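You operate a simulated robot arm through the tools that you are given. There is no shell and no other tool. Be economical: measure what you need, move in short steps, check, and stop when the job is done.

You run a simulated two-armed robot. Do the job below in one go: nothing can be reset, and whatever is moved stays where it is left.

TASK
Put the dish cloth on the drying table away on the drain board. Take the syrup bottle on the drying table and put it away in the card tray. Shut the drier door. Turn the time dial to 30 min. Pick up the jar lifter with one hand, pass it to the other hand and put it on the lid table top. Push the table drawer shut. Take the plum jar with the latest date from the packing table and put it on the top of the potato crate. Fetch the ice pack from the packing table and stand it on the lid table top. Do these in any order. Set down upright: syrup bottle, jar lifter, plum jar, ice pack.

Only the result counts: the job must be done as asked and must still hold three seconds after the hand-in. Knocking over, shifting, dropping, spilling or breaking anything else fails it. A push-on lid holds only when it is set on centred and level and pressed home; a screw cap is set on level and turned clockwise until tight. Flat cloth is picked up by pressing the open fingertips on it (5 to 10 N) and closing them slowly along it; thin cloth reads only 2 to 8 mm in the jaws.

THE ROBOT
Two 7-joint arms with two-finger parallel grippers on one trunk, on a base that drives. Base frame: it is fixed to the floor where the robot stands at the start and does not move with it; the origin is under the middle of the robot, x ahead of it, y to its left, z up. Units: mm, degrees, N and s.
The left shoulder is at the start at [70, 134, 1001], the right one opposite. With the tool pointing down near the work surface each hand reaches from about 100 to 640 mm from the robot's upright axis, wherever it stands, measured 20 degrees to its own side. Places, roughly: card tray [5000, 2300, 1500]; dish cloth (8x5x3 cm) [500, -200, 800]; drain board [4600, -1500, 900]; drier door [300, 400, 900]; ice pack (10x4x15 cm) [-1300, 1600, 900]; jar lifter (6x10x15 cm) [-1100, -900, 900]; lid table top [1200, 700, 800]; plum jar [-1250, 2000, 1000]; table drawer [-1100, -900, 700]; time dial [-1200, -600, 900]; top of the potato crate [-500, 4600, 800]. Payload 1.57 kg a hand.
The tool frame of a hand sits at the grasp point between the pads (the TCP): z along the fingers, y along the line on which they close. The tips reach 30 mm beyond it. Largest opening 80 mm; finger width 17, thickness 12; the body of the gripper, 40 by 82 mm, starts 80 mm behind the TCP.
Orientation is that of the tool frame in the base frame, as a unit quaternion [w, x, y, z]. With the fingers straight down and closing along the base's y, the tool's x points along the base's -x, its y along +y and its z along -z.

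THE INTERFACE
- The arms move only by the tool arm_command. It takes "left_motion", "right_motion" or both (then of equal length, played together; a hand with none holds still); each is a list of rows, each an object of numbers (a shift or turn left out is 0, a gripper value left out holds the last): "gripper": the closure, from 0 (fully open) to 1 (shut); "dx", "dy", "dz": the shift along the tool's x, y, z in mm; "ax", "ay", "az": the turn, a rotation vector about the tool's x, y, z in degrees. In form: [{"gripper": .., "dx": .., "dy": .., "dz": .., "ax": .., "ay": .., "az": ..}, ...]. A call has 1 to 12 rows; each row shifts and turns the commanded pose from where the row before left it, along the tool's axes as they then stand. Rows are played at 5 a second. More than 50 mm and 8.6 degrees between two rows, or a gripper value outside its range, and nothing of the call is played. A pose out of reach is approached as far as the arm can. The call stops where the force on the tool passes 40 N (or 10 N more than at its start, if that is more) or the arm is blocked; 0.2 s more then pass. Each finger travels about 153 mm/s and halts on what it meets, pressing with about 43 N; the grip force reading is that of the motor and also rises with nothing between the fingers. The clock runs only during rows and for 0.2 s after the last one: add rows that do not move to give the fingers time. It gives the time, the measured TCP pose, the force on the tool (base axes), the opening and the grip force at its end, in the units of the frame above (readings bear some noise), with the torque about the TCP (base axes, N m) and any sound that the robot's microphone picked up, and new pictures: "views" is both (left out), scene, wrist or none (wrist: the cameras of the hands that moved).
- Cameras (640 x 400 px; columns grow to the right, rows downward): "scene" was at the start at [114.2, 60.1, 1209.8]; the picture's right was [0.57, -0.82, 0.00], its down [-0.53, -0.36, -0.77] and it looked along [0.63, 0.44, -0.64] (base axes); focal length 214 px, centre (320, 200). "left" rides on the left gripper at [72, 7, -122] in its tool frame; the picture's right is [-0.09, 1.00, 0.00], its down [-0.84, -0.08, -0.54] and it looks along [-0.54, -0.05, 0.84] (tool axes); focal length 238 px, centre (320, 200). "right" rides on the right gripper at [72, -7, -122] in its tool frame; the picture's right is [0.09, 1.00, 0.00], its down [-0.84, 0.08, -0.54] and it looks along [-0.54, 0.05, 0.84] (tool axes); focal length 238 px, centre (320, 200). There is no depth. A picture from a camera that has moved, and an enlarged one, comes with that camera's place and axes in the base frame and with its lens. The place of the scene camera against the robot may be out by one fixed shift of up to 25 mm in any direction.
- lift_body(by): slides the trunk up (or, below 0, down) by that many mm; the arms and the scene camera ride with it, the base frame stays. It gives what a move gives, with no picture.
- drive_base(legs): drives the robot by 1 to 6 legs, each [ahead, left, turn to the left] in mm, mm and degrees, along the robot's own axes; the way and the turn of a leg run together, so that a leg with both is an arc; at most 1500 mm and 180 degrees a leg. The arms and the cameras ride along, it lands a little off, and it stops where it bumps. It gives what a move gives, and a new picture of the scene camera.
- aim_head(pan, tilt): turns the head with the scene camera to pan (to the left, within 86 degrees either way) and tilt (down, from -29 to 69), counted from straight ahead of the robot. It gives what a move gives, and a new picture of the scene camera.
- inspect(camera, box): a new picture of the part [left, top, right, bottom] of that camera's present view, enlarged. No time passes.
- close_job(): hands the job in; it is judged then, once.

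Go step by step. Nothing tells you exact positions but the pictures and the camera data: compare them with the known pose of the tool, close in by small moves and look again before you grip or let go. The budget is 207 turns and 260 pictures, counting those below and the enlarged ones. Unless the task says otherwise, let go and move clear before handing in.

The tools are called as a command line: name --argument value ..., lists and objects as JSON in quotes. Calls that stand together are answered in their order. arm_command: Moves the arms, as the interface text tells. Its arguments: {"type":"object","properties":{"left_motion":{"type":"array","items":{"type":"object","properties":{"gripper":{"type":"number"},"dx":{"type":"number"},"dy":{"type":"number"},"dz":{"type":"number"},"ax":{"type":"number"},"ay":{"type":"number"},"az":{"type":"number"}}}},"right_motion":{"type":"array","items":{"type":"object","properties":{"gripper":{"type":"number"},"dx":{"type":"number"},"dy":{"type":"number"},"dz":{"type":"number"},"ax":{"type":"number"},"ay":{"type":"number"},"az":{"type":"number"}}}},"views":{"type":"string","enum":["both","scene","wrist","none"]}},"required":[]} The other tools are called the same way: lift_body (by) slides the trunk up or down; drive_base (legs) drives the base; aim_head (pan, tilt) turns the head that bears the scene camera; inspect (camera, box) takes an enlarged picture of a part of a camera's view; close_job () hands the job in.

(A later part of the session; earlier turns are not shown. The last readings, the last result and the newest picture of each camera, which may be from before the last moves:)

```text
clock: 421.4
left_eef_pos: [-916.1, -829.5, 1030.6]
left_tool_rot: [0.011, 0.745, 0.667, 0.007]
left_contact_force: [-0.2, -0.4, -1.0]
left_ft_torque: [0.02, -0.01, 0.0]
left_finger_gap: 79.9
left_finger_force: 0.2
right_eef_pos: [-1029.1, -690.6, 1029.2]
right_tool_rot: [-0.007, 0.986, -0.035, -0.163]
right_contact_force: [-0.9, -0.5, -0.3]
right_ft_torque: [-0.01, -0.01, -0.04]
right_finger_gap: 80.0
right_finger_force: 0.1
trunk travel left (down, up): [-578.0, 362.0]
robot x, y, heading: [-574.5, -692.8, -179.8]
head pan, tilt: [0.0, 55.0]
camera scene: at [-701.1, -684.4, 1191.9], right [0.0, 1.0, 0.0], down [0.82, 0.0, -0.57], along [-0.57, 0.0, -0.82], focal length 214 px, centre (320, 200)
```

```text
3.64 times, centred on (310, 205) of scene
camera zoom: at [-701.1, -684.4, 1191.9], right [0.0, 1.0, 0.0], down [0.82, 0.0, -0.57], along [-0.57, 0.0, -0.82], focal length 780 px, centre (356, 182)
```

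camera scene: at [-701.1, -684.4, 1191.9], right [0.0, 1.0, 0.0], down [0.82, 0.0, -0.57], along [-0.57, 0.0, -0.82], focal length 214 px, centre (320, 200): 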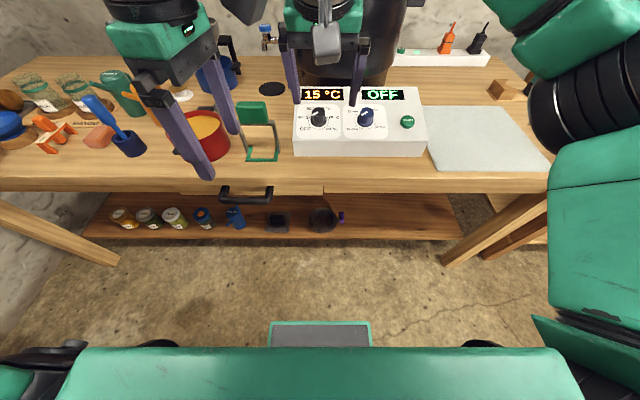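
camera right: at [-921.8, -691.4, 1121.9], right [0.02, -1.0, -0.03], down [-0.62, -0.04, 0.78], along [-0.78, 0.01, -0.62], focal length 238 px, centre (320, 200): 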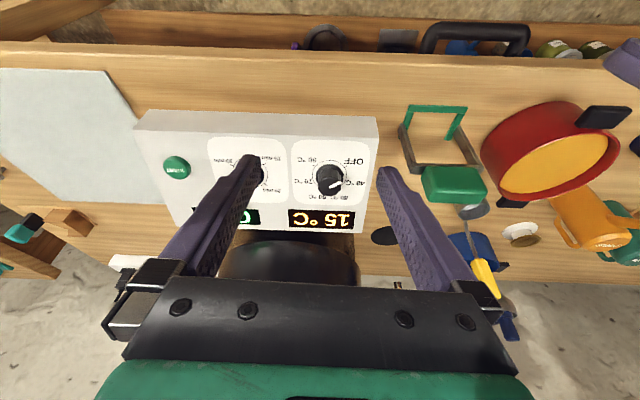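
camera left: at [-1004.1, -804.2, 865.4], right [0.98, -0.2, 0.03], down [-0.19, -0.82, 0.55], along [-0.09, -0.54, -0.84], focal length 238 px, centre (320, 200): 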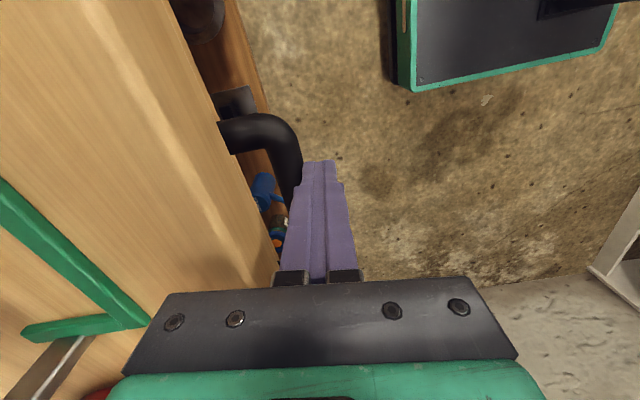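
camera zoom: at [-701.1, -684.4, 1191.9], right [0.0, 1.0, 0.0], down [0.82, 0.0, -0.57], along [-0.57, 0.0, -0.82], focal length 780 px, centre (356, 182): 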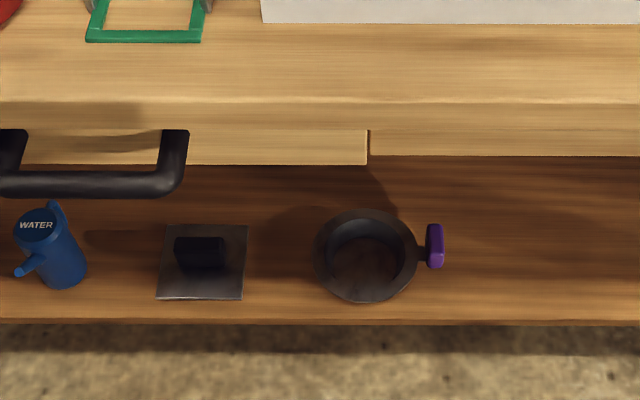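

Drawer done (its front panel sits slightly proud, and it is against its stop). Now the dial: I drive 95 mm closer and bring the right hand, tilted 19°, over the blue knob.

drive_base --legs '[[95, 0, 0]]'

arm_command --right_motion '[{"dy": -35, "dx": -4}, {"dy": -35, "dx": -4}, {"dy": -35}, {"dz": 25, "gripper": 0.2}, {"dz": 20}, {}]' --views "wrist"

```text
clock: 422.6
left_eef_pos: [-1012.3, -829.5, 1029.8]
left_tool_rot: [0.012, 0.744, 0.668, 0.008]
left_contact_force: [-0.3, 0.0, -0.3]
left_ft_torque: [0.05, -0.01, 0.0]
left_finger_gap: 80.0
left_finger_force: 0.1
right_eef_pos: [-1124.4, -690.6, 1029.1]
right_tool_rot: [-0.007, 0.986, -0.035, -0.163]
right_contact_force: [-0.3, 0.3, 0.6]
right_ft_torque: [0.02, -0.02, 0.0]
right_finger_gap: 80.0
right_finger_force: 0.1
trunk travel left (down, up): [-578.0, 362.0]
robot x, y, heading: [-667.4, -694.4, -180.0]
head pan, tilt: [0.0, 55.0]
camera scene: at [-796.3, -684.5, 1191.9], right [0.0, 1.0, 0.0], down [0.82, 0.0, -0.57], along [-0.57, 0.0, -0.82], focal length 214 px, centre (320, 200)
```

scene: 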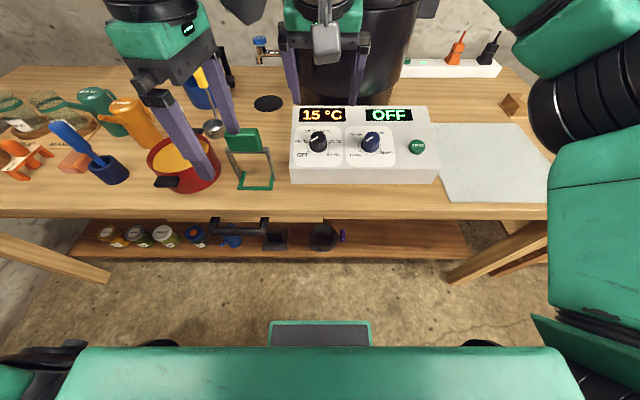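

```text
clock: 424.0
left_eef_pos: [-1012.5, -829.6, 1030.7]
left_tool_rot: [0.013, 0.744, 0.668, 0.006]
left_contact_force: [-0.3, -0.4, -0.2]
left_ft_torque: [0.01, 0.01, -0.02]
left_finger_gap: 79.9
left_finger_force: 0.2
right_eef_pos: [-1137.7, -583.5, 989.8]
right_tool_rot: [-0.007, 0.986, -0.036, -0.163]
right_contact_force: [0.4, -0.1, 0.1]
right_ft_torque: [0.0, -0.01, 0.01]
right_finger_gap: 64.1
right_finger_force: 0.1
trunk travel left (down, up): [-578.0, 362.0]
robot x, y, heading: [-666.4, -697.9, -179.9]
head pan, tilt: [0.0, 55.0]
camera right: at [-1030.7, -585.5, 1082.5], right [0.02, -1.0, -0.03], down [-0.62, -0.03, 0.78], along [-0.78, 0.01, -0.62], focal length 238 px, centre (320, 200)
```

right: 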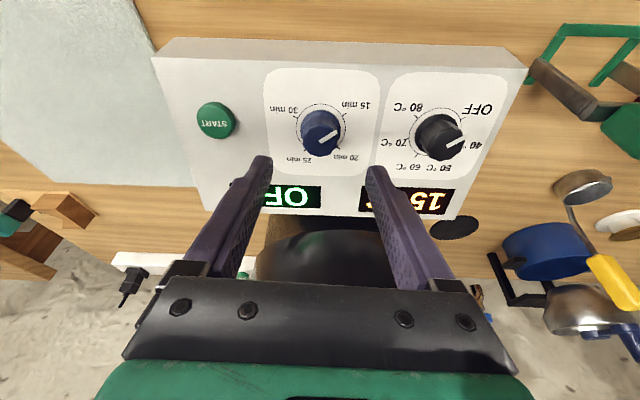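

The knob is centred at about (-1164,-583,897), pointer at 15 min, with 30 min about 225° clockwise. I pre-rotate the hand 60° counter-clockwise and approach.

arm_command --right_motion '[{"dx": 4.5, "dy": 1.5, "az": -8.5}, {"az": -8.5}, {"az": -8.5}, {"az": -8.5}, {"az": -8.5}, {"az": -8.5}, {"az": -8.5}, {"dz": 30}, {"dz": 25}, {}]' --views "wrist"

```text
clock: 426.2
left_eef_pos: [-1011.8, -828.2, 1029.2]
left_tool_rot: [0.011, 0.744, 0.668, 0.007]
left_contact_force: [-0.5, -0.5, -1.2]
left_ft_torque: [-0.04, 0.0, 0.03]
left_finger_gap: 80.0
left_finger_force: 0.0
right_eef_pos: [-1152.2, -582.4, 936.2]
right_tool_rot: [-0.069, 0.924, 0.346, -0.149]
right_contact_force: [-1.0, 0.1, -0.5]
right_ft_torque: [-0.02, -0.05, 0.01]
right_finger_gap: 64.1
right_finger_force: 0.1
right hand out of reach, approached as far as the arm can: row 6, 7
trunk travel left (down, up): [-578.0, 362.0]
robot x, y, heading: [-667.4, -693.8, -179.9]
head pan, tilt: [0.0, 55.0]
camera right: at [-1066.5, -533.9, 1037.1], right [0.68, -0.69, -0.25], down [-0.38, -0.63, 0.68], along [-0.62, -0.37, -0.69], focal length 238 px, centre (320, 200)
```

right: 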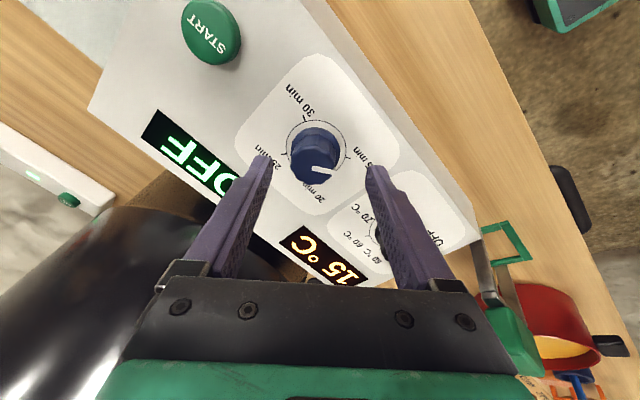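

Good alignment, knob between the fingers. I centre by 3 mm, go down 34 mm, and close.

arm_command --right_motion '[{"dx": 3, "dy": -3, "dz": 12}, {"dz": 12}, {"dz": 10}, {"gripper": 0.4}, {"gripper": 0.55}, {"gripper": 1}, {}, {}]' --views "wrist"

```text
clock: 428.0
left_eef_pos: [-1013.9, -826.5, 1031.0]
left_tool_rot: [0.011, 0.744, 0.668, 0.006]
left_contact_force: [0.3, -0.1, -0.3]
left_ft_torque: [0.01, -0.02, 0.0]
left_finger_gap: 80.2
left_finger_force: 0.0
right_eef_pos: [-1163.9, -577.0, 904.1]
right_tool_rot: [-0.069, 0.924, 0.345, -0.15]
right_contact_force: [-13.0, 9.9, 13.9]
right_ft_torque: [-0.16, -0.62, -0.1]
right_finger_gap: 34.4
right_finger_force: 41.5
trunk travel left (down, up): [-578.0, 362.0]
robot x, y, heading: [-665.8, -696.5, -179.9]
head pan, tilt: [0.0, 55.0]
camera right: at [-1077.7, -527.5, 1004.4], right [0.68, -0.69, -0.25], down [-0.38, -0.62, 0.69], along [-0.63, -0.37, -0.68], focal length 238 px, centre (320, 200)
```

right: 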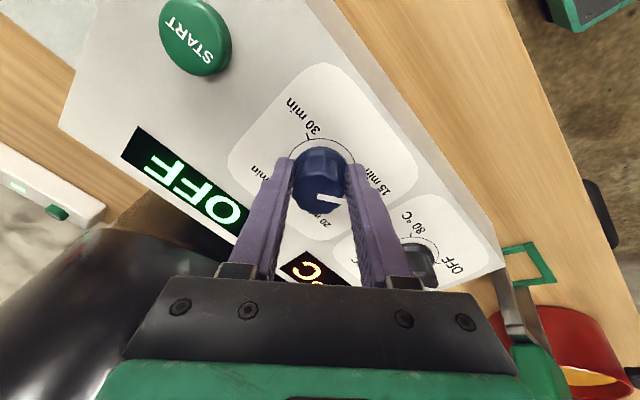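

Gripped. I relieve the sideways load and turn clockwise in steps.

arm_command --right_motion '[{"dy": -2}, {"az": 6}, {"az": 8}, {"az": 8}, {"az": 8}, {"az": 8}, {"az": 8}, {"az": 8}, {"az": 8}, {"az": 8}, {"az": 8}, {}]' --views "wrist"

```text
clock: 430.6
left_eef_pos: [-1015.5, -835.5, 1028.0]
left_tool_rot: [0.01, 0.744, 0.668, 0.01]
left_contact_force: [0.1, 0.3, 0.1]
left_ft_torque: [0.04, 0.0, -0.02]
left_finger_gap: 79.6
left_finger_force: 0.0
right_eef_pos: [-1164.2, -585.0, 905.0]
right_tool_rot: [0.037, 0.937, -0.311, -0.155]
right_contact_force: [2.1, -34.6, -19.1]
right_ft_torque: [0.14, -0.89, 0.19]
right_finger_gap: 33.5
right_finger_force: 41.5
trunk travel left (down, up): [-578.0, 362.0]
robot x, y, heading: [-667.3, -697.3, -179.9]
head pan, tilt: [0.0, 55.0]
camera right: at [-1068.4, -626.6, 999.9], right [-0.5, -0.86, 0.14], down [-0.51, 0.42, 0.75], along [-0.7, 0.3, -0.64], focal length 238 px, centre (320, 200)
```

right: 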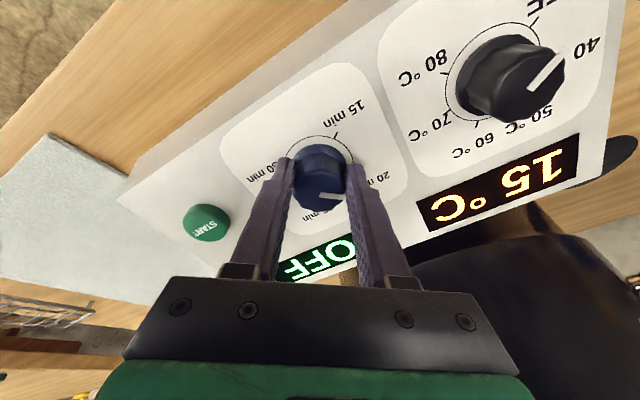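

The knob turned with the hand by about 78°, now near 20 min. I release, rotate back and re-centre with the jaws open.

arm_command --right_motion '[{"gripper": 0.3}, {"gripper": 0.3}, {"az": -8.2}, {"az": -8.2}, {"az": -8.2}, {"az": -8.2}, {"az": -8.2}, {"az": -8.2}, {"az": -8.2}, {"az": -8.2}, {"az": -8.2}, {"az": -8.2}]' --views "wrist"

```text
clock: 433.2
left_eef_pos: [-1013.5, -829.9, 1030.5]
left_tool_rot: [0.011, 0.745, 0.667, 0.007]
left_contact_force: [0.6, 0.8, 0.6]
left_ft_torque: [-0.01, 0.0, -0.01]
left_finger_gap: 80.2
left_finger_force: 0.0
right_eef_pos: [-1165.0, -577.3, 904.3]
right_tool_rot: [-0.068, 0.928, 0.336, -0.148]
right_contact_force: [0.5, -0.1, 0.4]
right_ft_torque: [-0.02, 0.01, -0.02]
right_finger_gap: 56.1
right_finger_force: 0.0
right hand out of reach, approached as far as the arm can: row 12
trunk travel left (down, up): [-578.0, 362.0]
robot x, y, heading: [-670.1, -697.1, -180.0]
head pan, tilt: [0.0, 55.0]
camera right: at [-1076.9, -529.4, 1005.1], right [0.67, -0.7, -0.25], down [-0.39, -0.61, 0.69], along [-0.63, -0.36, -0.68], focal length 238 px, centre (320, 200)
```

right: 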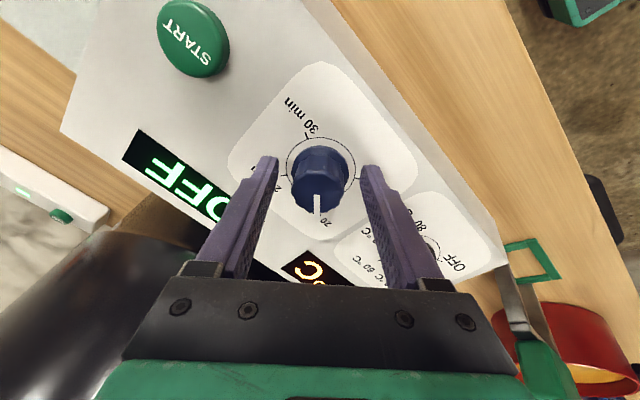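

The pointer is at 20 min now, and the box hasn't moved. I re-grip with a small correction and turn another 75°.

arm_command --right_motion '[{"dx": -2.6, "dy": 1, "gripper": 0.5}, {"gripper": 1}, {}, {}, {"az": 7.5}, {"az": 7.5}, {"az": 7.5}, {"az": 7.5}, {"az": 7.5}]' --views "none"

```text
clock: 435.2
left_eef_pos: [-1012.7, -830.0, 1030.3]
left_tool_rot: [0.011, 0.744, 0.668, 0.006]
left_contact_force: [0.4, 0.1, -0.4]
left_ft_torque: [-0.02, -0.02, 0.0]
left_finger_gap: 80.1
left_finger_force: 0.0
right_eef_pos: [-1166.0, -581.1, 904.0]
right_tool_rot: [-0.016, 0.986, 0.019, -0.162]
right_contact_force: [-0.2, -3.5, 1.3]
right_ft_torque: [-0.68, -0.64, 0.24]
right_finger_gap: 33.4
right_finger_force: 41.1
trunk travel left (down, up): [-578.0, 362.0]
robot x, y, heading: [-669.1, -696.8, -179.7]
head pan, tilt: [0.0, 55.0]
```

Loads are low now. I keep turning.

arm_command --right_motion '[{"az": 8}, {"az": 8}, {"az": 8}, {"az": 8}, {"az": 8}, {"az": 8}, {"az": 8}, {"az": 8}, {"az": 8}]' --views "wrist"

```text
clock: 437.2
left_eef_pos: [-1014.3, -835.2, 1029.0]
left_tool_rot: [0.01, 0.744, 0.668, 0.011]
left_contact_force: [-0.8, 0.6, 0.9]
left_ft_torque: [0.0, 0.01, 0.02]
left_finger_gap: 80.1
left_finger_force: 0.2
right_eef_pos: [-1170.3, -585.8, 905.7]
right_tool_rot: [0.082, 0.809, -0.564, -0.143]
right_contact_force: [-13.3, -25.9, 6.5]
right_ft_torque: [0.85, -0.36, -0.07]
right_finger_gap: 34.5
right_finger_force: 41.7
trunk travel left (down, up): [-578.0, 362.0]
robot x, y, heading: [-666.7, -694.6, -179.7]
head pan, tilt: [0.0, 55.0]
camera right: at [-1100.2, -654.6, 1009.3], right [-0.86, -0.43, 0.28], down [-0.16, 0.74, 0.65], along [-0.49, 0.51, -0.71], focal length 238 px, centre (320, 200)
```

right: 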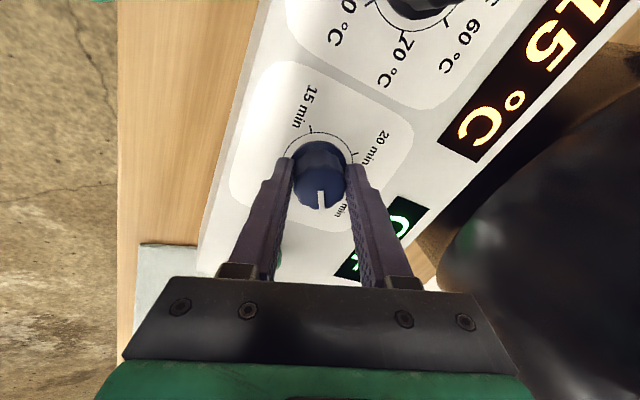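

The pointer is past 25 min with about 40° to go. I release, rotate back, and re-grip for the last part.

arm_command --right_motion '[{"gripper": 0.3}, {"gripper": 0.3}, {"az": -8.5}, {"az": -8.5}, {"az": -8.5}, {"az": -8.5}, {"az": -8.5}, {"az": -8.5}, {"az": -8.5}, {"az": -8.5}, {}]' --views "wrist"

```text
clock: 439.6
left_eef_pos: [-1012.0, -829.3, 1030.2]
left_tool_rot: [0.012, 0.745, 0.667, 0.007]
left_contact_force: [-0.2, -0.1, 0.9]
left_ft_torque: [0.01, 0.03, 0.0]
left_finger_gap: 79.9
left_finger_force: 0.1
right_eef_pos: [-1166.2, -580.0, 905.5]
right_tool_rot: [-0.011, 0.987, -0.015, -0.163]
right_contact_force: [-0.2, -0.7, 0.3]
right_ft_torque: [0.01, 0.01, -0.01]
right_finger_gap: 56.1
right_finger_force: 0.0
trunk travel left (down, up): [-578.0, 362.0]
robot x, y, heading: [-671.3, -697.7, -179.8]
head pan, tilt: [0.0, 55.0]
camera right: at [-1058.1, -578.3, 997.5], right [0.06, -1.0, -0.05], down [-0.62, -0.07, 0.78], along [-0.78, -0.01, -0.62], focal length 238 px, centre (320, 200)
```

right: 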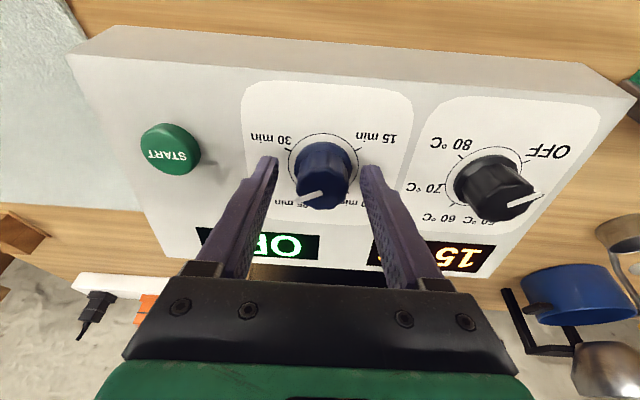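

The pointer needs another 38°. I grip and turn that much, then release.

arm_command --right_motion '[{"gripper": 0.5}, {"gripper": 1}, {}, {}, {"az": 7.6}, {"az": 7.6}, {"az": 7.6}, {"az": 7.6}, {"az": 7.6}, {}, {"gripper": 0.3}, {}]' --views "wrist"

```text
clock: 442.2
left_eef_pos: [-1012.9, -829.5, 1029.0]
left_tool_rot: [0.012, 0.744, 0.668, 0.006]
left_contact_force: [0.4, 0.0, -0.3]
left_ft_torque: [0.05, 0.0, 0.02]
left_finger_gap: 79.9
left_finger_force: 0.0
right_eef_pos: [-1166.1, -579.6, 905.0]
right_tool_rot: [0.042, 0.927, -0.337, -0.157]
right_contact_force: [0.1, -0.1, -0.3]
right_ft_torque: [0.02, 0.03, -0.01]
right_finger_gap: 55.9
right_finger_force: 0.0
trunk travel left (down, up): [-578.0, 362.0]
robot x, y, heading: [-668.3, -694.9, -179.9]
head pan, tilt: [0.0, 55.0]
camera right: at [-1070.7, -624.2, 1000.4], right [-0.54, -0.83, 0.16], down [-0.48, 0.46, 0.75], along [-0.69, 0.33, -0.64], focal length 238 px, centre (320, 200)
```

right: 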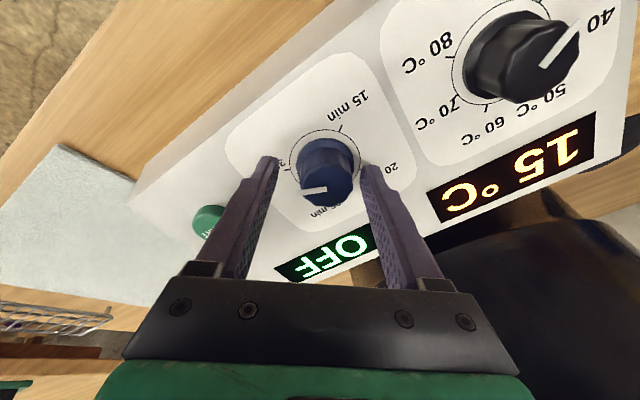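

I back off along the tool axis, turn the hand back and check the pointer.

arm_command --right_motion '[{"dz": -30, "gripper": 0.2}, {"dz": -30}, {"az": -8.5, "dz": -10}, {"az": -8.5}, {"az": -8.5}, {"az": -8.5}, {"az": -6}]' --views "none"

inspect --camera "right" --box '[250, 60, 410, 180]'

```text
clock: 443.8
left_eef_pos: [-1012.4, -828.7, 1029.5]
left_tool_rot: [0.011, 0.744, 0.668, 0.006]
left_contact_force: [0.1, 0.0, 0.4]
left_ft_torque: [0.01, -0.01, -0.01]
left_finger_gap: 79.9
left_finger_force: 0.1
right_eef_pos: [-1144.0, -582.7, 970.9]
right_tool_rot: [-0.013, 0.987, 0.002, -0.163]
right_contact_force: [-0.3, 0.0, 0.0]
right_ft_torque: [-0.02, 0.02, 0.01]
right_finger_gap: 64.1
right_finger_force: 0.0
trunk travel left (down, up): [-578.0, 362.0]
robot x, y, heading: [-669.4, -694.6, -179.6]
head pan, tilt: [0.0, 55.0]
```

```text
3.33 times, centred on (330, 120) of right
camera zoom: at [-1036.2, -577.8, 1064.0], right [0.09, -0.99, -0.06], down [-0.62, -0.1, 0.78], along [-0.78, -0.03, -0.62], focal length 794 px, centre (287, 467)
```

zoom: 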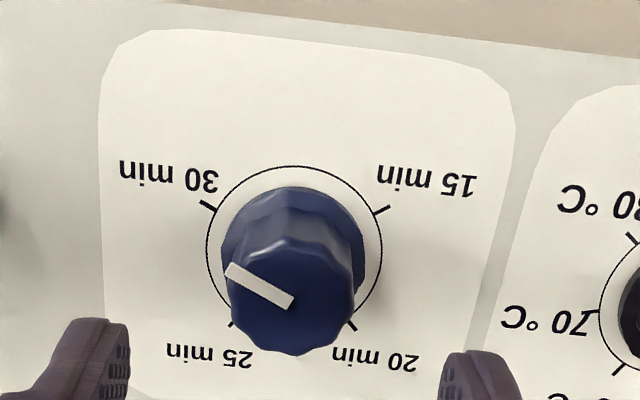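

The pointer is exactly at 30 min. Now the jar lifter: I retract the right hand and bring the left over it.

arm_command --left_motion '[{"dx": -10, "dy": -24}, {"dx": -10, "dy": -24}, {"dx": -10, "dy": -24}, {"dx": -10, "dy": -24}, {}]' --right_motion '[{"dz": -30, "gripper": 0}, {"dx": 40}, {"dx": 40}, {"dx": 30}, {}]' --views "wrist"

```text
clock: 445.0
left_eef_pos: [-1111.5, -857.6, 1027.3]
left_tool_rot: [0.011, 0.744, 0.668, 0.006]
left_contact_force: [0.2, -0.8, 0.3]
left_ft_torque: [-0.04, -0.01, -0.05]
left_finger_gap: 80.0
left_finger_force: 0.0
right_eef_pos: [-1028.0, -581.3, 963.7]
right_tool_rot: [-0.013, 0.987, 0.002, -0.163]
right_contact_force: [0.1, 0.2, 0.1]
right_ft_torque: [0.04, -0.02, 0.03]
right_finger_gap: 80.1
right_finger_force: 0.0
trunk travel left (down, up): [-578.0, 362.0]
robot x, y, heading: [-671.0, -698.4, -179.8]
head pan, tilt: [0.0, 55.0]
camera right: at [-920.9, -577.5, 1057.1], right [0.09, -0.99, -0.06], down [-0.62, -0.1, 0.78], along [-0.78, -0.03, -0.62], focal length 238 px, centre (320, 200)
camera left: at [-1100.5, -786.7, 1149.7], right [0.98, -0.2, 0.03], down [-0.18, -0.82, 0.54], along [-0.09, -0.54, -0.84], focal length 238 px, centre (320, 200)
```

right: 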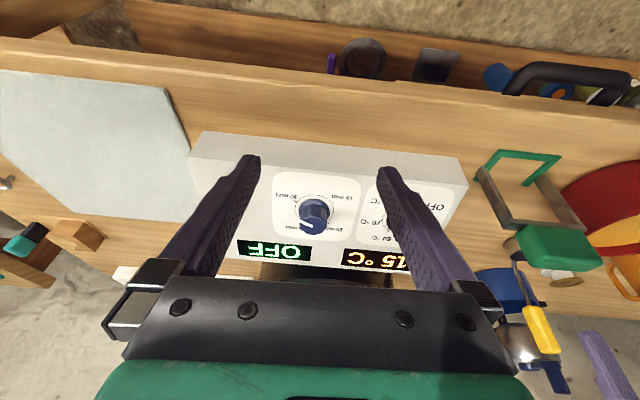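
left: 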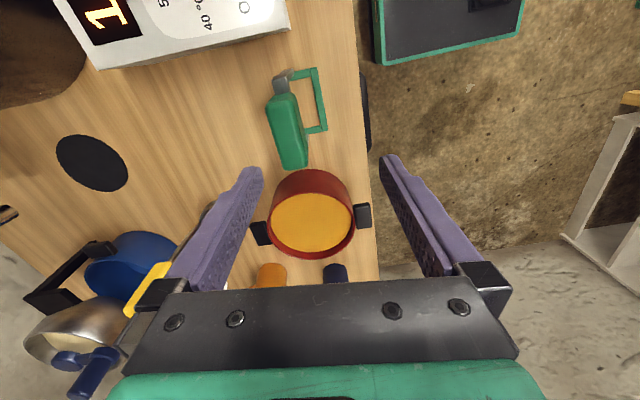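

The lifter's green handle is at about (-1135,-850), top near z≈930, long axis along y. I line up the left hand and descend partway.

arm_command --left_motion '[{"dx": 5, "dy": -24}, {"dz": 30}, {"dz": 20}, {}]' --views "wrist"

```text
clock: 446.0
left_eef_pos: [-1135.3, -850.7, 976.0]
left_tool_rot: [0.011, 0.744, 0.669, 0.008]
left_contact_force: [0.2, -0.5, 0.2]
left_ft_torque: [0.04, -0.03, 0.0]
left_finger_gap: 80.0
left_finger_force: 0.0
right_eef_pos: [-1028.8, -581.7, 964.3]
right_tool_rot: [-0.012, 0.987, 0.003, -0.162]
right_contact_force: [0.0, -0.1, -0.1]
right_ft_torque: [-0.01, -0.02, -0.02]
right_finger_gap: 80.0
right_finger_force: 0.1
trunk travel left (down, up): [-578.0, 362.0]
robot x, y, heading: [-668.8, -694.0, -179.9]
head pan, tilt: [0.0, 55.0]
camera left: at [-1123.6, -780.2, 1098.4], right [0.98, -0.2, 0.03], down [-0.18, -0.82, 0.54], along [-0.09, -0.54, -0.84], focal length 238 px, centre (320, 200)
```

left: 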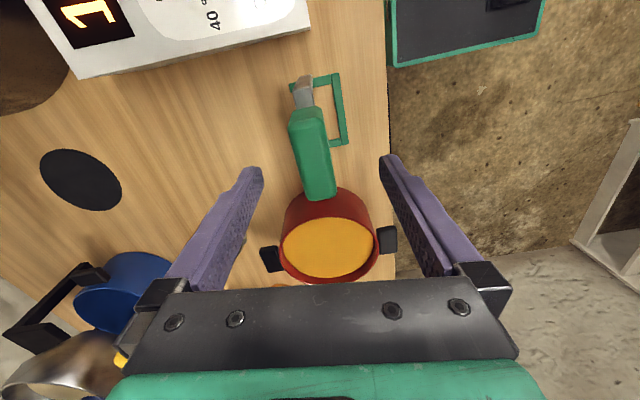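

The handle top is at z≈941, centred at (-1136,-844). I go down 50 mm and close gently.

arm_command --left_motion '[{"dx": 6, "dz": 20}, {"dz": 18}, {"dz": 12}, {"gripper": 0.4}, {"gripper": 0.55}, {"gripper": 1}, {}, {}]' --views "wrist"

```text
clock: 447.8
left_eef_pos: [-1131.9, -846.6, 926.2]
left_tool_rot: [0.011, 0.744, 0.668, 0.007]
left_contact_force: [0.8, -0.1, -0.3]
left_ft_torque: [-0.03, -0.05, 0.01]
left_finger_gap: 25.5
left_finger_force: 36.3
right_eef_pos: [-1029.0, -581.0, 965.0]
right_tool_rot: [-0.013, 0.987, 0.002, -0.162]
right_contact_force: [-0.7, -0.7, 0.7]
right_ft_torque: [-0.02, -0.03, 0.02]
right_finger_gap: 79.8
right_finger_force: 0.0
trunk travel left (down, up): [-578.0, 362.0]
robot x, y, heading: [-665.0, -693.4, -179.8]
head pan, tilt: [0.0, 55.0]
camera left: at [-1121.5, -774.9, 1048.3], right [0.98, -0.2, 0.03], down [-0.18, -0.82, 0.54], along [-0.09, -0.54, -0.84], focal length 238 px, centre (320, 200)
```

left: 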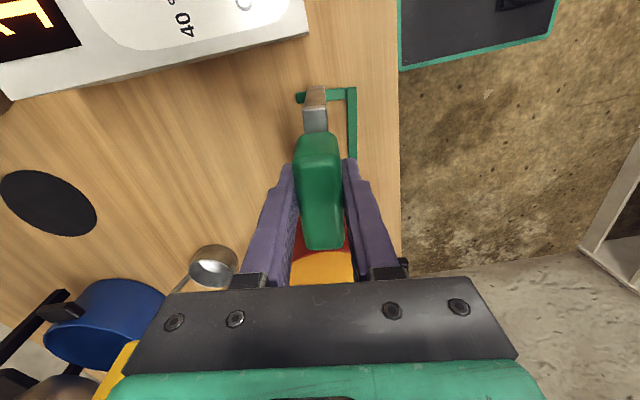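

Gripped (25.5 mm). I lift straight up, slowly.

arm_command --left_motion '[{"dz": -2}, {"dz": -4}, {"dz": -8}, {"dz": -12}, {"dz": -15}, {"dz": -15}, {"dz": -15}, {"dz": -15}, {"dz": -15}, {"dz": -12}, {"dz": -8}, {}]' --views "none"

drive_base --legs '[[-320, 0, 0]]'

```text
clock: 450.4
left_eef_pos: [-1132.9, -847.6, 1044.9]
left_tool_rot: [0.01, 0.744, 0.668, 0.006]
left_contact_force: [-0.6, 0.1, -1.3]
left_ft_torque: [0.02, 0.01, -0.02]
left_finger_gap: 25.6
left_finger_force: 36.7
left hand out of reach, approached as far as the arm can: row 11
right_eef_pos: [-1029.6, -581.5, 963.8]
right_tool_rot: [-0.013, 0.987, 0.002, -0.162]
right_contact_force: [0.1, 0.2, -0.1]
right_ft_torque: [-0.04, 0.0, 0.0]
right_finger_gap: 80.1
right_finger_force: 0.0
trunk travel left (down, up): [-578.0, 362.0]
robot x, y, heading: [-669.0, -694.4, -180.0]
head pan, tilt: [0.0, 55.0]
```

```text
clock: 452.5
left_eef_pos: [-810.4, -846.4, 1045.6]
left_tool_rot: [0.01, 0.744, 0.668, 0.008]
left_contact_force: [-0.1, -0.3, -1.1]
left_ft_torque: [0.0, 0.02, 0.01]
left_finger_gap: 25.3
left_finger_force: 37.4
right_eef_pos: [-707.6, -581.8, 963.8]
right_tool_rot: [-0.013, 0.987, 0.002, -0.162]
right_contact_force: [0.5, -0.6, -0.4]
right_ft_torque: [-0.01, -0.03, 0.0]
right_finger_gap: 79.9
right_finger_force: 0.1
trunk travel left (down, up): [-578.0, 362.0]
robot x, y, heading: [-347.2, -698.2, -179.7]
head pan, tilt: [0.0, 55.0]
camera scene: at [-474.9, -683.8, 1191.8], right [0.0, 1.0, 0.0], down [0.82, 0.0, -0.57], along [-0.57, 0.0, -0.82], focal length 214 px, centre (320, 200)
```

scene: 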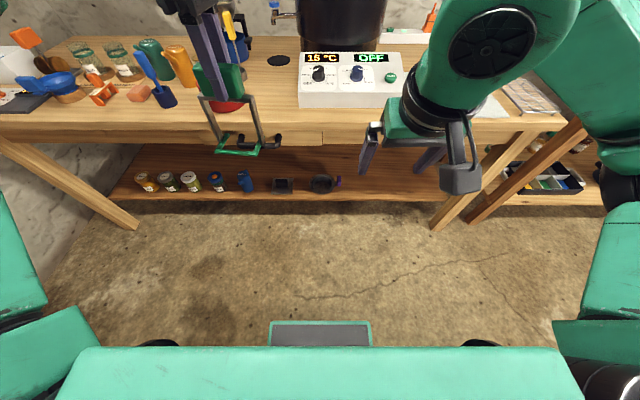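

The lifter is held (about 0.12 kg). For the hand-over I bring it toward the middle and pitch the right hand forward to grip its right leg.

arm_command --left_motion '[{"dx": 25}, {"dx": 30}, {"dx": 30}, {"dx": 25}, {"dx": 20}, {}]' --right_motion '[{"ay": -8.5}, {"ay": -8.5}, {"ay": -8.5}, {"ay": -8.5}, {}, {}]' --views "wrist"

```text
clock: 453.9
left_eef_pos: [-761.7, -788.0, 1024.5]
left_tool_rot: [0.01, 0.745, 0.667, 0.007]
left_contact_force: [-0.2, 0.7, -1.6]
left_ft_torque: [0.03, 0.04, -0.01]
left_finger_gap: 25.7
left_finger_force: 36.8
left hand out of reach, approached as far as the arm can: row 1, 2, 3, 4, 5
right_eef_pos: [-706.4, -582.0, 964.6]
right_tool_rot: [-0.015, 0.899, 0.012, -0.437]
right_contact_force: [0.1, 0.1, -0.8]
right_ft_torque: [0.01, -0.01, 0.0]
right_finger_gap: 80.2
right_finger_force: 0.1
trunk travel left (down, up): [-578.0, 362.0]
robot x, y, heading: [-344.5, -694.3, -179.7]
head pan, tilt: [0.0, 55.0]
camera right: at [-567.0, -576.0, 983.7], right [0.06, -0.99, -0.11], down [-0.09, -0.11, 0.99], along [-0.99, -0.05, -0.1], focal length 238 px, centre (320, 200)
camera left: at [-750.2, -716.0, 1145.8], right [0.98, -0.2, 0.03], down [-0.18, -0.82, 0.54], along [-0.09, -0.54, -0.84], focal length 238 px, centre (320, 200)
```

right: 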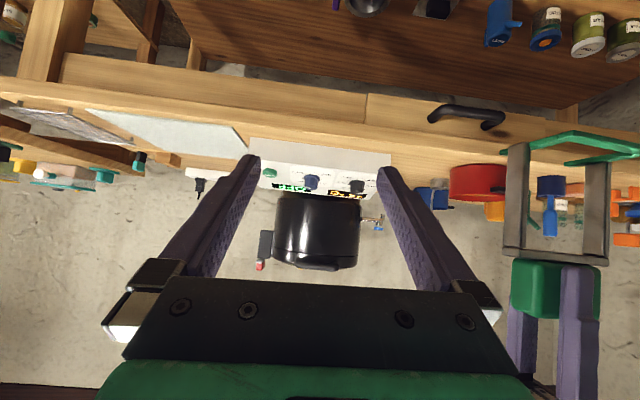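
left: 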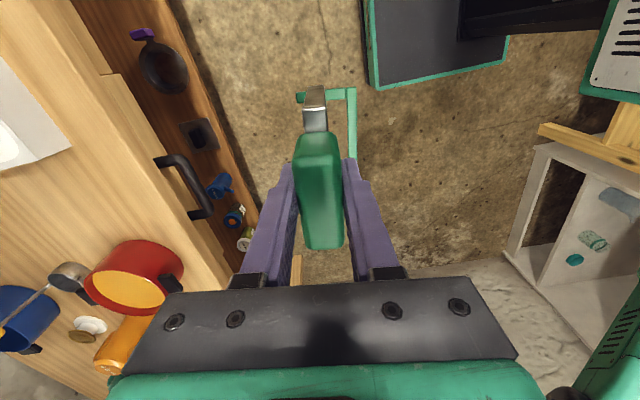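

The near leg is at about y=-748. I move the lifter a bit forward and slide the right hand across in front of that leg.

arm_command --left_motion '[{"dy": -20}, {"dy": -20}, {"dy": -10}, {}, {}, {}]' --right_motion '[{"gripper": 0.3}, {}, {"dy": 40}, {"dy": 42}, {"dy": 42}, {"dy": 40}]' --views "wrist"

```text
clock: 455.3
left_eef_pos: [-786.8, -806.0, 1020.7]
left_tool_rot: [0.009, 0.743, 0.669, 0.008]
left_contact_force: [0.6, -0.6, -1.7]
left_ft_torque: [0.05, 0.03, 0.0]
left_finger_gap: 25.7
left_finger_force: 36.7
left hand out of reach, approached as far as the arm can: row 1, 2, 3
right_eef_pos: [-707.8, -749.1, 959.8]
right_tool_rot: [-0.012, 0.896, 0.006, -0.444]
right_contact_force: [-0.4, 0.0, -0.5]
right_ft_torque: [-0.01, 0.0, -0.04]
right_finger_gap: 55.9
right_finger_force: 0.0
trunk travel left (down, up): [-578.0, 362.0]
robot x, y, heading: [-347.9, -696.6, -179.8]
head pan, tilt: [0.0, 55.0]
camera right: at [-567.0, -742.7, 977.6], right [0.05, -0.99, -0.1], down [-0.08, -0.11, 0.99], along [-1.0, -0.05, -0.08], focal length 238 px, centre (320, 200)
camera left: at [-775.4, -735.1, 1142.1], right [0.98, -0.2, 0.02], down [-0.18, -0.82, 0.54], along [-0.09, -0.53, -0.84], focal length 238 px, centre (320, 200)
```

right: 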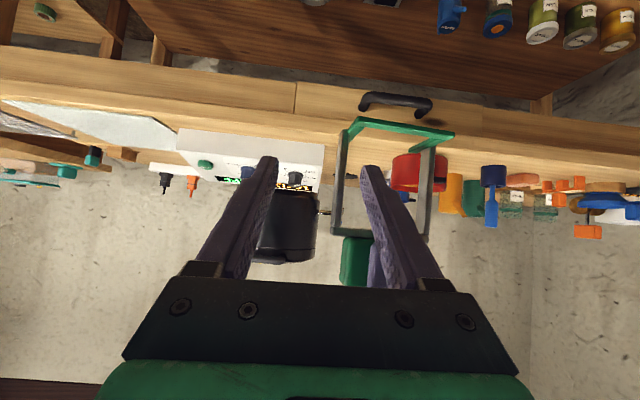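
left: 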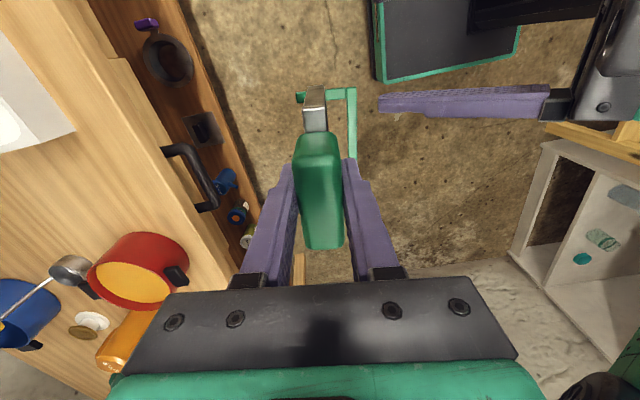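

The leg is at about y=-770, x≈-782. I shift the right hand 20 mm and slide forward so the fingers straddle the leg.

arm_command --right_motion '[{"dy": 20}, {"dz": 14.5, "dx": -11.4}, {"dz": 14.5, "dx": -11.4}, {"dz": 14.5, "dx": -11.4}, {"dz": 12, "dx": -9.4}, {}]' --views "wrist"

```text
clock: 456.7
left_eef_pos: [-785.6, -804.7, 1020.7]
left_tool_rot: [0.009, 0.743, 0.669, 0.006]
left_contact_force: [0.0, 0.8, -1.1]
left_ft_torque: [0.0, 0.02, 0.01]
left_finger_gap: 25.5
left_finger_force: 37.2
right_eef_pos: [-777.7, -766.2, 961.0]
right_tool_rot: [-0.012, 0.896, 0.007, -0.444]
right_contact_force: [0.6, -0.3, -0.2]
right_ft_torque: [-0.01, 0.0, 0.01]
right_finger_gap: 56.0
right_finger_force: 0.1
trunk travel left (down, up): [-578.0, 362.0]
robot x, y, heading: [-344.6, -696.4, -179.7]
head pan, tilt: [0.0, 55.0]
camera right: at [-638.1, -759.6, 977.9], right [0.06, -0.99, -0.1], down [-0.08, -0.1, 0.99], along [-1.0, -0.05, -0.08], focal length 238 px, centre (320, 200)
```

right: 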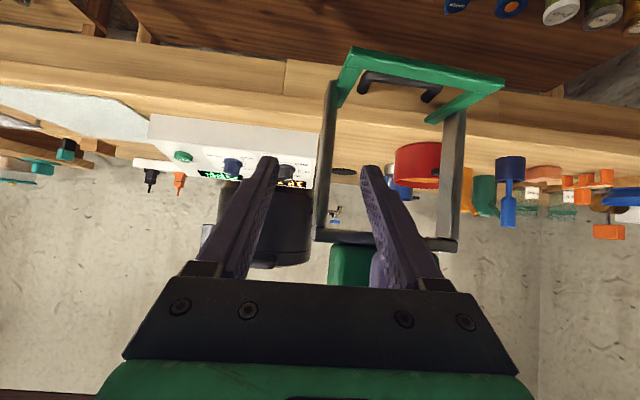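

The leg is between the right fingers. I advance 5 mm, shift 4 mm, and close gently.

arm_command --right_motion '[{"dy": 4, "dz": 4, "dx": -3}, {"gripper": 0.45}, {"gripper": 0.6}, {"gripper": 0.7}, {"gripper": 0.8}, {"gripper": 1}, {}, {}]' --views "wrist"

```text
clock: 458.5
left_eef_pos: [-786.5, -804.7, 1019.1]
left_tool_rot: [0.011, 0.742, 0.67, 0.007]
left_contact_force: [0.3, -20.5, -1.0]
left_ft_torque: [-0.81, 0.12, 0.25]
left_finger_gap: 25.7
left_finger_force: 37.0
right_eef_pos: [-783.5, -768.8, 959.8]
right_tool_rot: [-0.014, 0.896, 0.004, -0.443]
right_contact_force: [0.1, 19.4, 0.4]
right_ft_torque: [-0.4, -0.13, -0.31]
right_finger_gap: 7.8
right_finger_force: 26.5
trunk travel left (down, up): [-578.0, 362.0]
robot x, y, heading: [-348.6, -695.3, -180.1]
head pan, tilt: [0.0, 55.0]
camera right: at [-643.2, -762.8, 977.1], right [0.05, -0.99, -0.1], down [-0.08, -0.11, 0.99], along [-1.0, -0.04, -0.08], focal length 238 px, centre (320, 200)
```

right: 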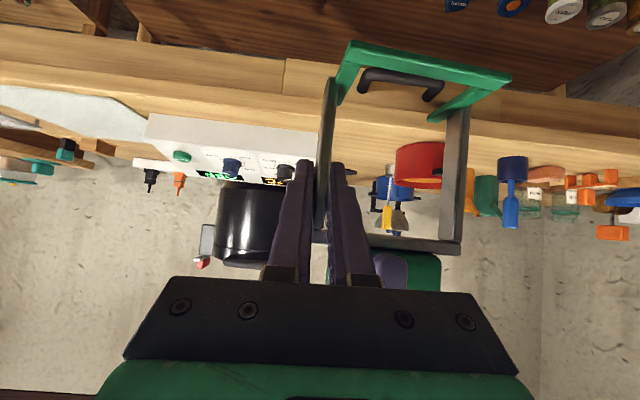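

Both hands hold the lifter, with the leg at 7.8 mm. I relieve the sideways load with the right hand, then open the left and raise it away.

arm_command --right_motion '[{"dy": -1.5}, {"dy": -1.5}, {}, {}]' --views "none"

```text
clock: 459.5
left_eef_pos: [-787.4, -802.1, 1020.3]
left_tool_rot: [0.01, 0.744, 0.668, 0.007]
left_contact_force: [4.8, -5.0, -0.5]
left_ft_torque: [0.0, -0.13, 0.15]
left_finger_gap: 25.7
left_finger_force: 37.3
right_eef_pos: [-782.6, -765.8, 959.8]
right_tool_rot: [-0.011, 0.896, 0.006, -0.444]
right_contact_force: [-6.3, 6.4, -0.5]
right_ft_torque: [-0.34, -0.14, -0.36]
right_finger_gap: 7.9
right_finger_force: 26.7
trunk travel left (down, up): [-578.0, 362.0]
robot x, y, heading: [-350.7, -695.8, -179.8]
head pan, tilt: [0.0, 55.0]
```

arm_command --left_motion '[{"gripper": 0.6}, {"gripper": 0.4}, {"gripper": 0.1}, {}, {"dz": -15}, {"dz": -25}, {"dz": -30}, {"dz": -30}, {"dz": -20}, {}]' --views "none"

aim_head --pan 5 --tilt 40

```text
clock: 461.7
left_eef_pos: [-751.6, -839.6, 1106.4]
left_tool_rot: [0.01, 0.744, 0.668, 0.007]
left_contact_force: [-0.7, 1.3, -0.2]
left_ft_torque: [0.02, -0.02, 0.01]
left_finger_gap: 71.9
left_finger_force: 0.1
left hand out of reach, approached as far as the arm can: row 5, 6, 7, 8, 9
right_eef_pos: [-781.8, -765.4, 960.2]
right_tool_rot: [-0.013, 0.896, 0.005, -0.444]
right_contact_force: [0.9, -0.3, 0.1]
right_ft_torque: [0.08, -0.02, 0.02]
right_finger_gap: 6.6
right_finger_force: 25.9
trunk travel left (down, up): [-578.0, 362.0]
robot x, y, heading: [-345.6, -696.9, -179.9]
head pan, tilt: [0.0, 55.0]
```

```text
clock: 462.5
left_eef_pos: [-751.0, -840.1, 1105.2]
left_tool_rot: [0.009, 0.744, 0.668, 0.006]
left_contact_force: [0.3, -0.4, -0.5]
left_ft_torque: [0.0, 0.01, 0.01]
left_finger_gap: 71.9
left_finger_force: 0.1
right_eef_pos: [-783.1, -766.4, 960.1]
right_tool_rot: [-0.012, 0.896, 0.006, -0.444]
right_contact_force: [0.6, 0.6, -0.4]
right_ft_torque: [0.07, 0.01, 0.01]
right_finger_gap: 6.6
right_finger_force: 26.3
trunk travel left (down, up): [-578.0, 362.0]
robot x, y, heading: [-345.0, -696.0, -179.8]
head pan, tilt: [5.0, 40.0]
camera scene: at [-487.3, -691.2, 1212.4], right [-0.09, 1.0, 0.0], down [0.64, 0.06, -0.77], along [-0.76, -0.07, -0.64], focal length 214 px, centre (320, 200)
```

scene: 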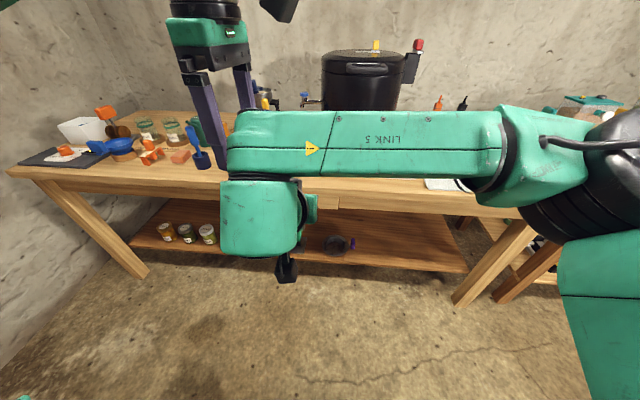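

I check the lifter in the right hand.

arm_command --right_motion '[{}]' --views "wrist"

```text
clock: 462.9
left_eef_pos: [-751.4, -840.3, 1105.8]
left_tool_rot: [0.009, 0.745, 0.667, 0.006]
left_contact_force: [0.5, 0.1, 0.3]
left_ft_torque: [-0.01, 0.0, -0.04]
left_finger_gap: 72.0
left_finger_force: 0.1
right_eef_pos: [-784.3, -765.5, 959.2]
right_tool_rot: [-0.012, 0.897, 0.005, -0.443]
right_contact_force: [0.9, -0.6, -0.3]
right_ft_torque: [0.05, -0.03, 0.01]
right_finger_gap: 7.0
right_finger_force: 27.0
trunk travel left (down, up): [-578.0, 362.0]
robot x, y, heading: [-341.5, -694.1, -179.7]
head pan, tilt: [5.0, 40.0]
camera right: at [-642.6, -760.1, 977.2], right [0.06, -0.99, -0.1], down [-0.08, -0.1, 0.99], along [-1.0, -0.05, -0.08], focal length 238 px, centre (320, 200)
```

right: 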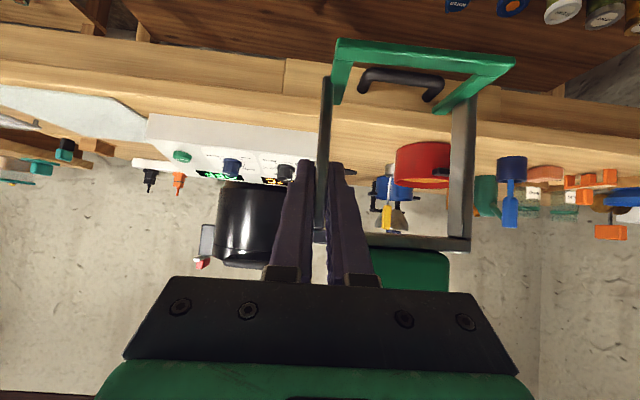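

The lifter is firmly in the right hand. I drive to the lid table.

drive_base --legs '[[90, 0, 0], [0, 0, 90], [-1250, 0, 0], [-1240, 0, 0], [0, 1400, 0], [0, 275, 0]]'

```text
clock: 487.7
left_eef_pos: [1394.3, 1346.8, 1105.8]
left_tool_rot: [0.003, 0.07, 0.998, 0.011]
left_contact_force: [0.3, -0.1, 0.5]
left_ft_torque: [-0.03, 0.04, 0.03]
left_finger_gap: 72.1
left_finger_force: 0.1
right_eef_pos: [1319.3, 1316.9, 959.4]
right_tool_rot: [0.3, 0.64, 0.627, -0.328]
right_contact_force: [0.4, 0.3, -1.3]
right_ft_torque: [0.02, 0.06, -0.02]
right_finger_gap: 6.4
right_finger_force: 26.1
trunk travel left (down, up): [-578.0, 362.0]
robot x, y, heading: [1262.4, 1755.6, -92.2]
head pan, tilt: [5.0, 40.0]
camera scene: at [1259.2, 1632.5, 1212.5], right [-1.0, -0.06, 0.0], down [-0.04, 0.64, -0.77], along [0.04, -0.76, -0.64], focal length 214 px, centre (320, 200)
```

scene: 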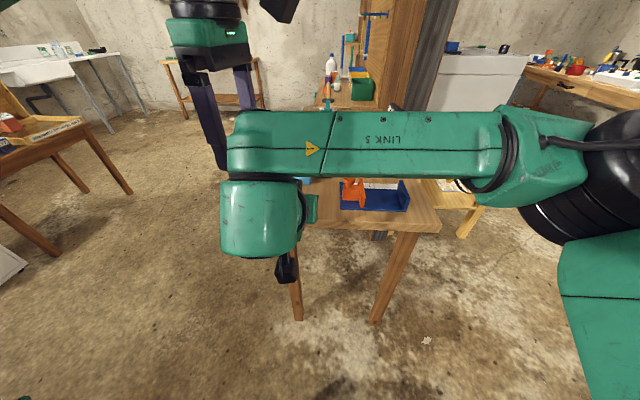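

drive_base --legs '[[115, -26, 2.2]]'

arm_command --right_motion '[{}]' --views "wrist"

```text
clock: 488.9
left_eef_pos: [1382.4, 1238.3, 1106.4]
left_tool_rot: [0.001, 0.05, 0.999, 0.011]
left_contact_force: [0.5, 0.8, -0.2]
left_ft_torque: [0.0, 0.02, 0.01]
left_finger_gap: 72.0
left_finger_force: 0.1
right_eef_pos: [1308.0, 1205.4, 960.8]
right_tool_rot: [0.306, 0.627, 0.64, -0.321]
right_contact_force: [0.2, 0.2, -1.3]
right_ft_torque: [0.03, 0.05, 0.01]
right_finger_gap: 6.7
right_finger_force: 25.5
trunk travel left (down, up): [-578.0, 362.0]
robot x, y, heading: [1236.1, 1641.5, -89.3]
head pan, tilt: [5.0, 40.0]
camera scene: at [1237.7, 1518.5, 1212.6], right [-1.0, -0.1, 0.0], down [-0.06, 0.64, -0.77], along [0.07, -0.76, -0.64], focal length 214 px, centre (320, 200)
```

scene: 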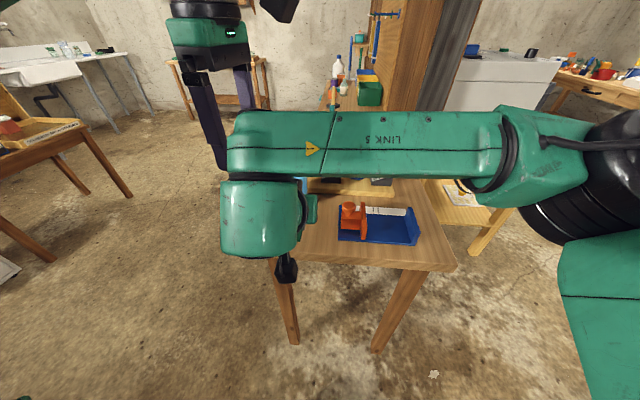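

```text
clock: 489.3
left_eef_pos: [1382.2, 1237.6, 1105.9]
left_tool_rot: [0.002, 0.051, 0.999, 0.01]
left_contact_force: [0.1, 0.1, 0.8]
left_ft_torque: [-0.02, 0.02, -0.05]
left_finger_gap: 72.2
left_finger_force: 0.1
right_eef_pos: [1308.9, 1205.4, 960.5]
right_tool_rot: [0.306, 0.628, 0.639, -0.322]
right_contact_force: [-0.3, 0.1, -1.6]
right_ft_torque: [0.0, 0.08, -0.02]
right_finger_gap: 6.6
right_finger_force: 26.6
trunk travel left (down, up): [-578.0, 362.0]
robot x, y, heading: [1234.9, 1641.0, -89.3]
head pan, tilt: [5.0, 40.0]
camera right: at [1301.8, 1346.1, 977.4], right [0.99, 0.06, -0.1], down [0.11, -0.08, 0.99], along [0.05, -1.0, -0.08], focal length 238 px, centre (320, 200)
```

right: 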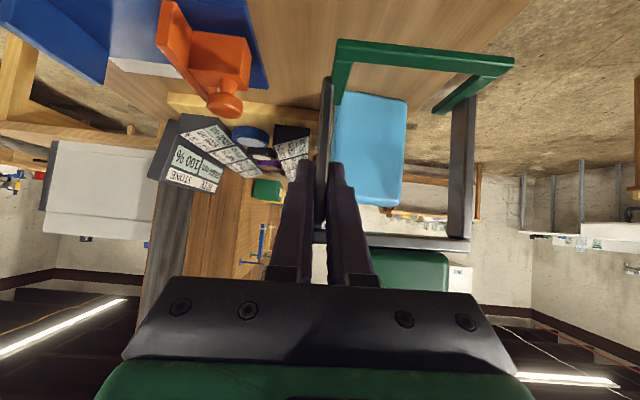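

Positioned well. I move forward 80 mm over the free spot, then lower partway.

arm_command --right_motion '[{"dz": 15, "dx": -11.4}, {"dz": 21, "dx": -16}, {"dz": 20, "dx": -15.2}, {"dz": 8, "dx": -6}, {"dz": 7, "dx": 9.2}, {"dz": 8, "dx": 10.5}, {"dz": 8, "dx": 10.5}, {"dz": 8, "dx": 10.5}, {"dz": 7, "dx": 9.2}, {"dz": 6, "dx": 8}, {}]' --views "wrist"

```text
clock: 491.7
left_eef_pos: [1382.8, 1237.8, 1105.5]
left_tool_rot: [0.002, 0.051, 0.999, 0.01]
left_contact_force: [0.0, 0.6, 0.5]
left_ft_torque: [-0.01, -0.01, 0.0]
left_finger_gap: 72.0
left_finger_force: 0.0
right_eef_pos: [1307.6, 1123.7, 887.3]
right_tool_rot: [0.305, 0.628, 0.639, -0.322]
right_contact_force: [-0.4, 0.4, -1.5]
right_ft_torque: [0.03, 0.04, 0.0]
right_finger_gap: 6.6
right_finger_force: 26.5
trunk travel left (down, up): [-578.0, 362.0]
robot x, y, heading: [1239.9, 1642.5, -89.7]
head pan, tilt: [5.0, 40.0]
camera right: at [1300.4, 1264.7, 904.2], right [0.99, 0.06, -0.1], down [0.1, -0.08, 0.99], along [0.05, -1.0, -0.08], focal length 238 px, centre (320, 200)
```

right: 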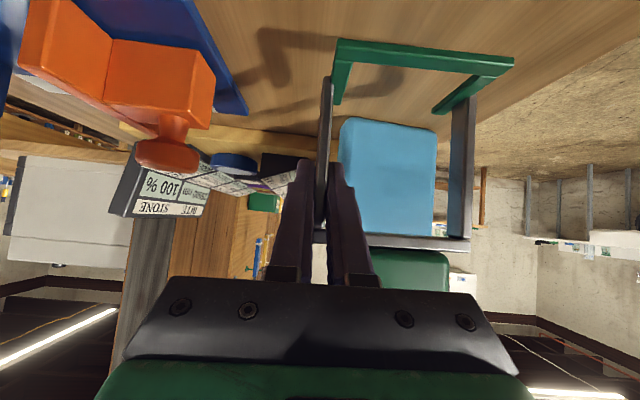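

Clear of the tray and the ice pack. I lower in fine steps to contact.

arm_command --right_motion '[{"dz": 2.4, "dx": 3.2}, {"dz": 2.4, "dx": 3.2}, {"dz": 1.8, "dx": 2.4}, {"dz": 1.2, "dx": 1.6}, {"dz": 1.2, "dx": 1.6}, {"dz": 1.2, "dx": 1.6}, {}]' --views "none"

```text
clock: 493.3
left_eef_pos: [1383.2, 1237.3, 1106.9]
left_tool_rot: [0.003, 0.051, 0.999, 0.01]
left_contact_force: [0.0, 0.4, -0.8]
left_ft_torque: [0.03, -0.04, 0.01]
left_finger_gap: 72.0
left_finger_force: 0.0
right_eef_pos: [1306.9, 1124.8, 868.8]
right_tool_rot: [0.305, 0.628, 0.64, -0.321]
right_contact_force: [0.1, -0.6, -2.3]
right_ft_torque: [0.0, 0.05, 0.02]
right_finger_gap: 6.7
right_finger_force: 26.0
trunk travel left (down, up): [-578.0, 362.0]
robot x, y, heading: [1237.1, 1640.2, -89.8]
head pan, tilt: [5.0, 40.0]
```

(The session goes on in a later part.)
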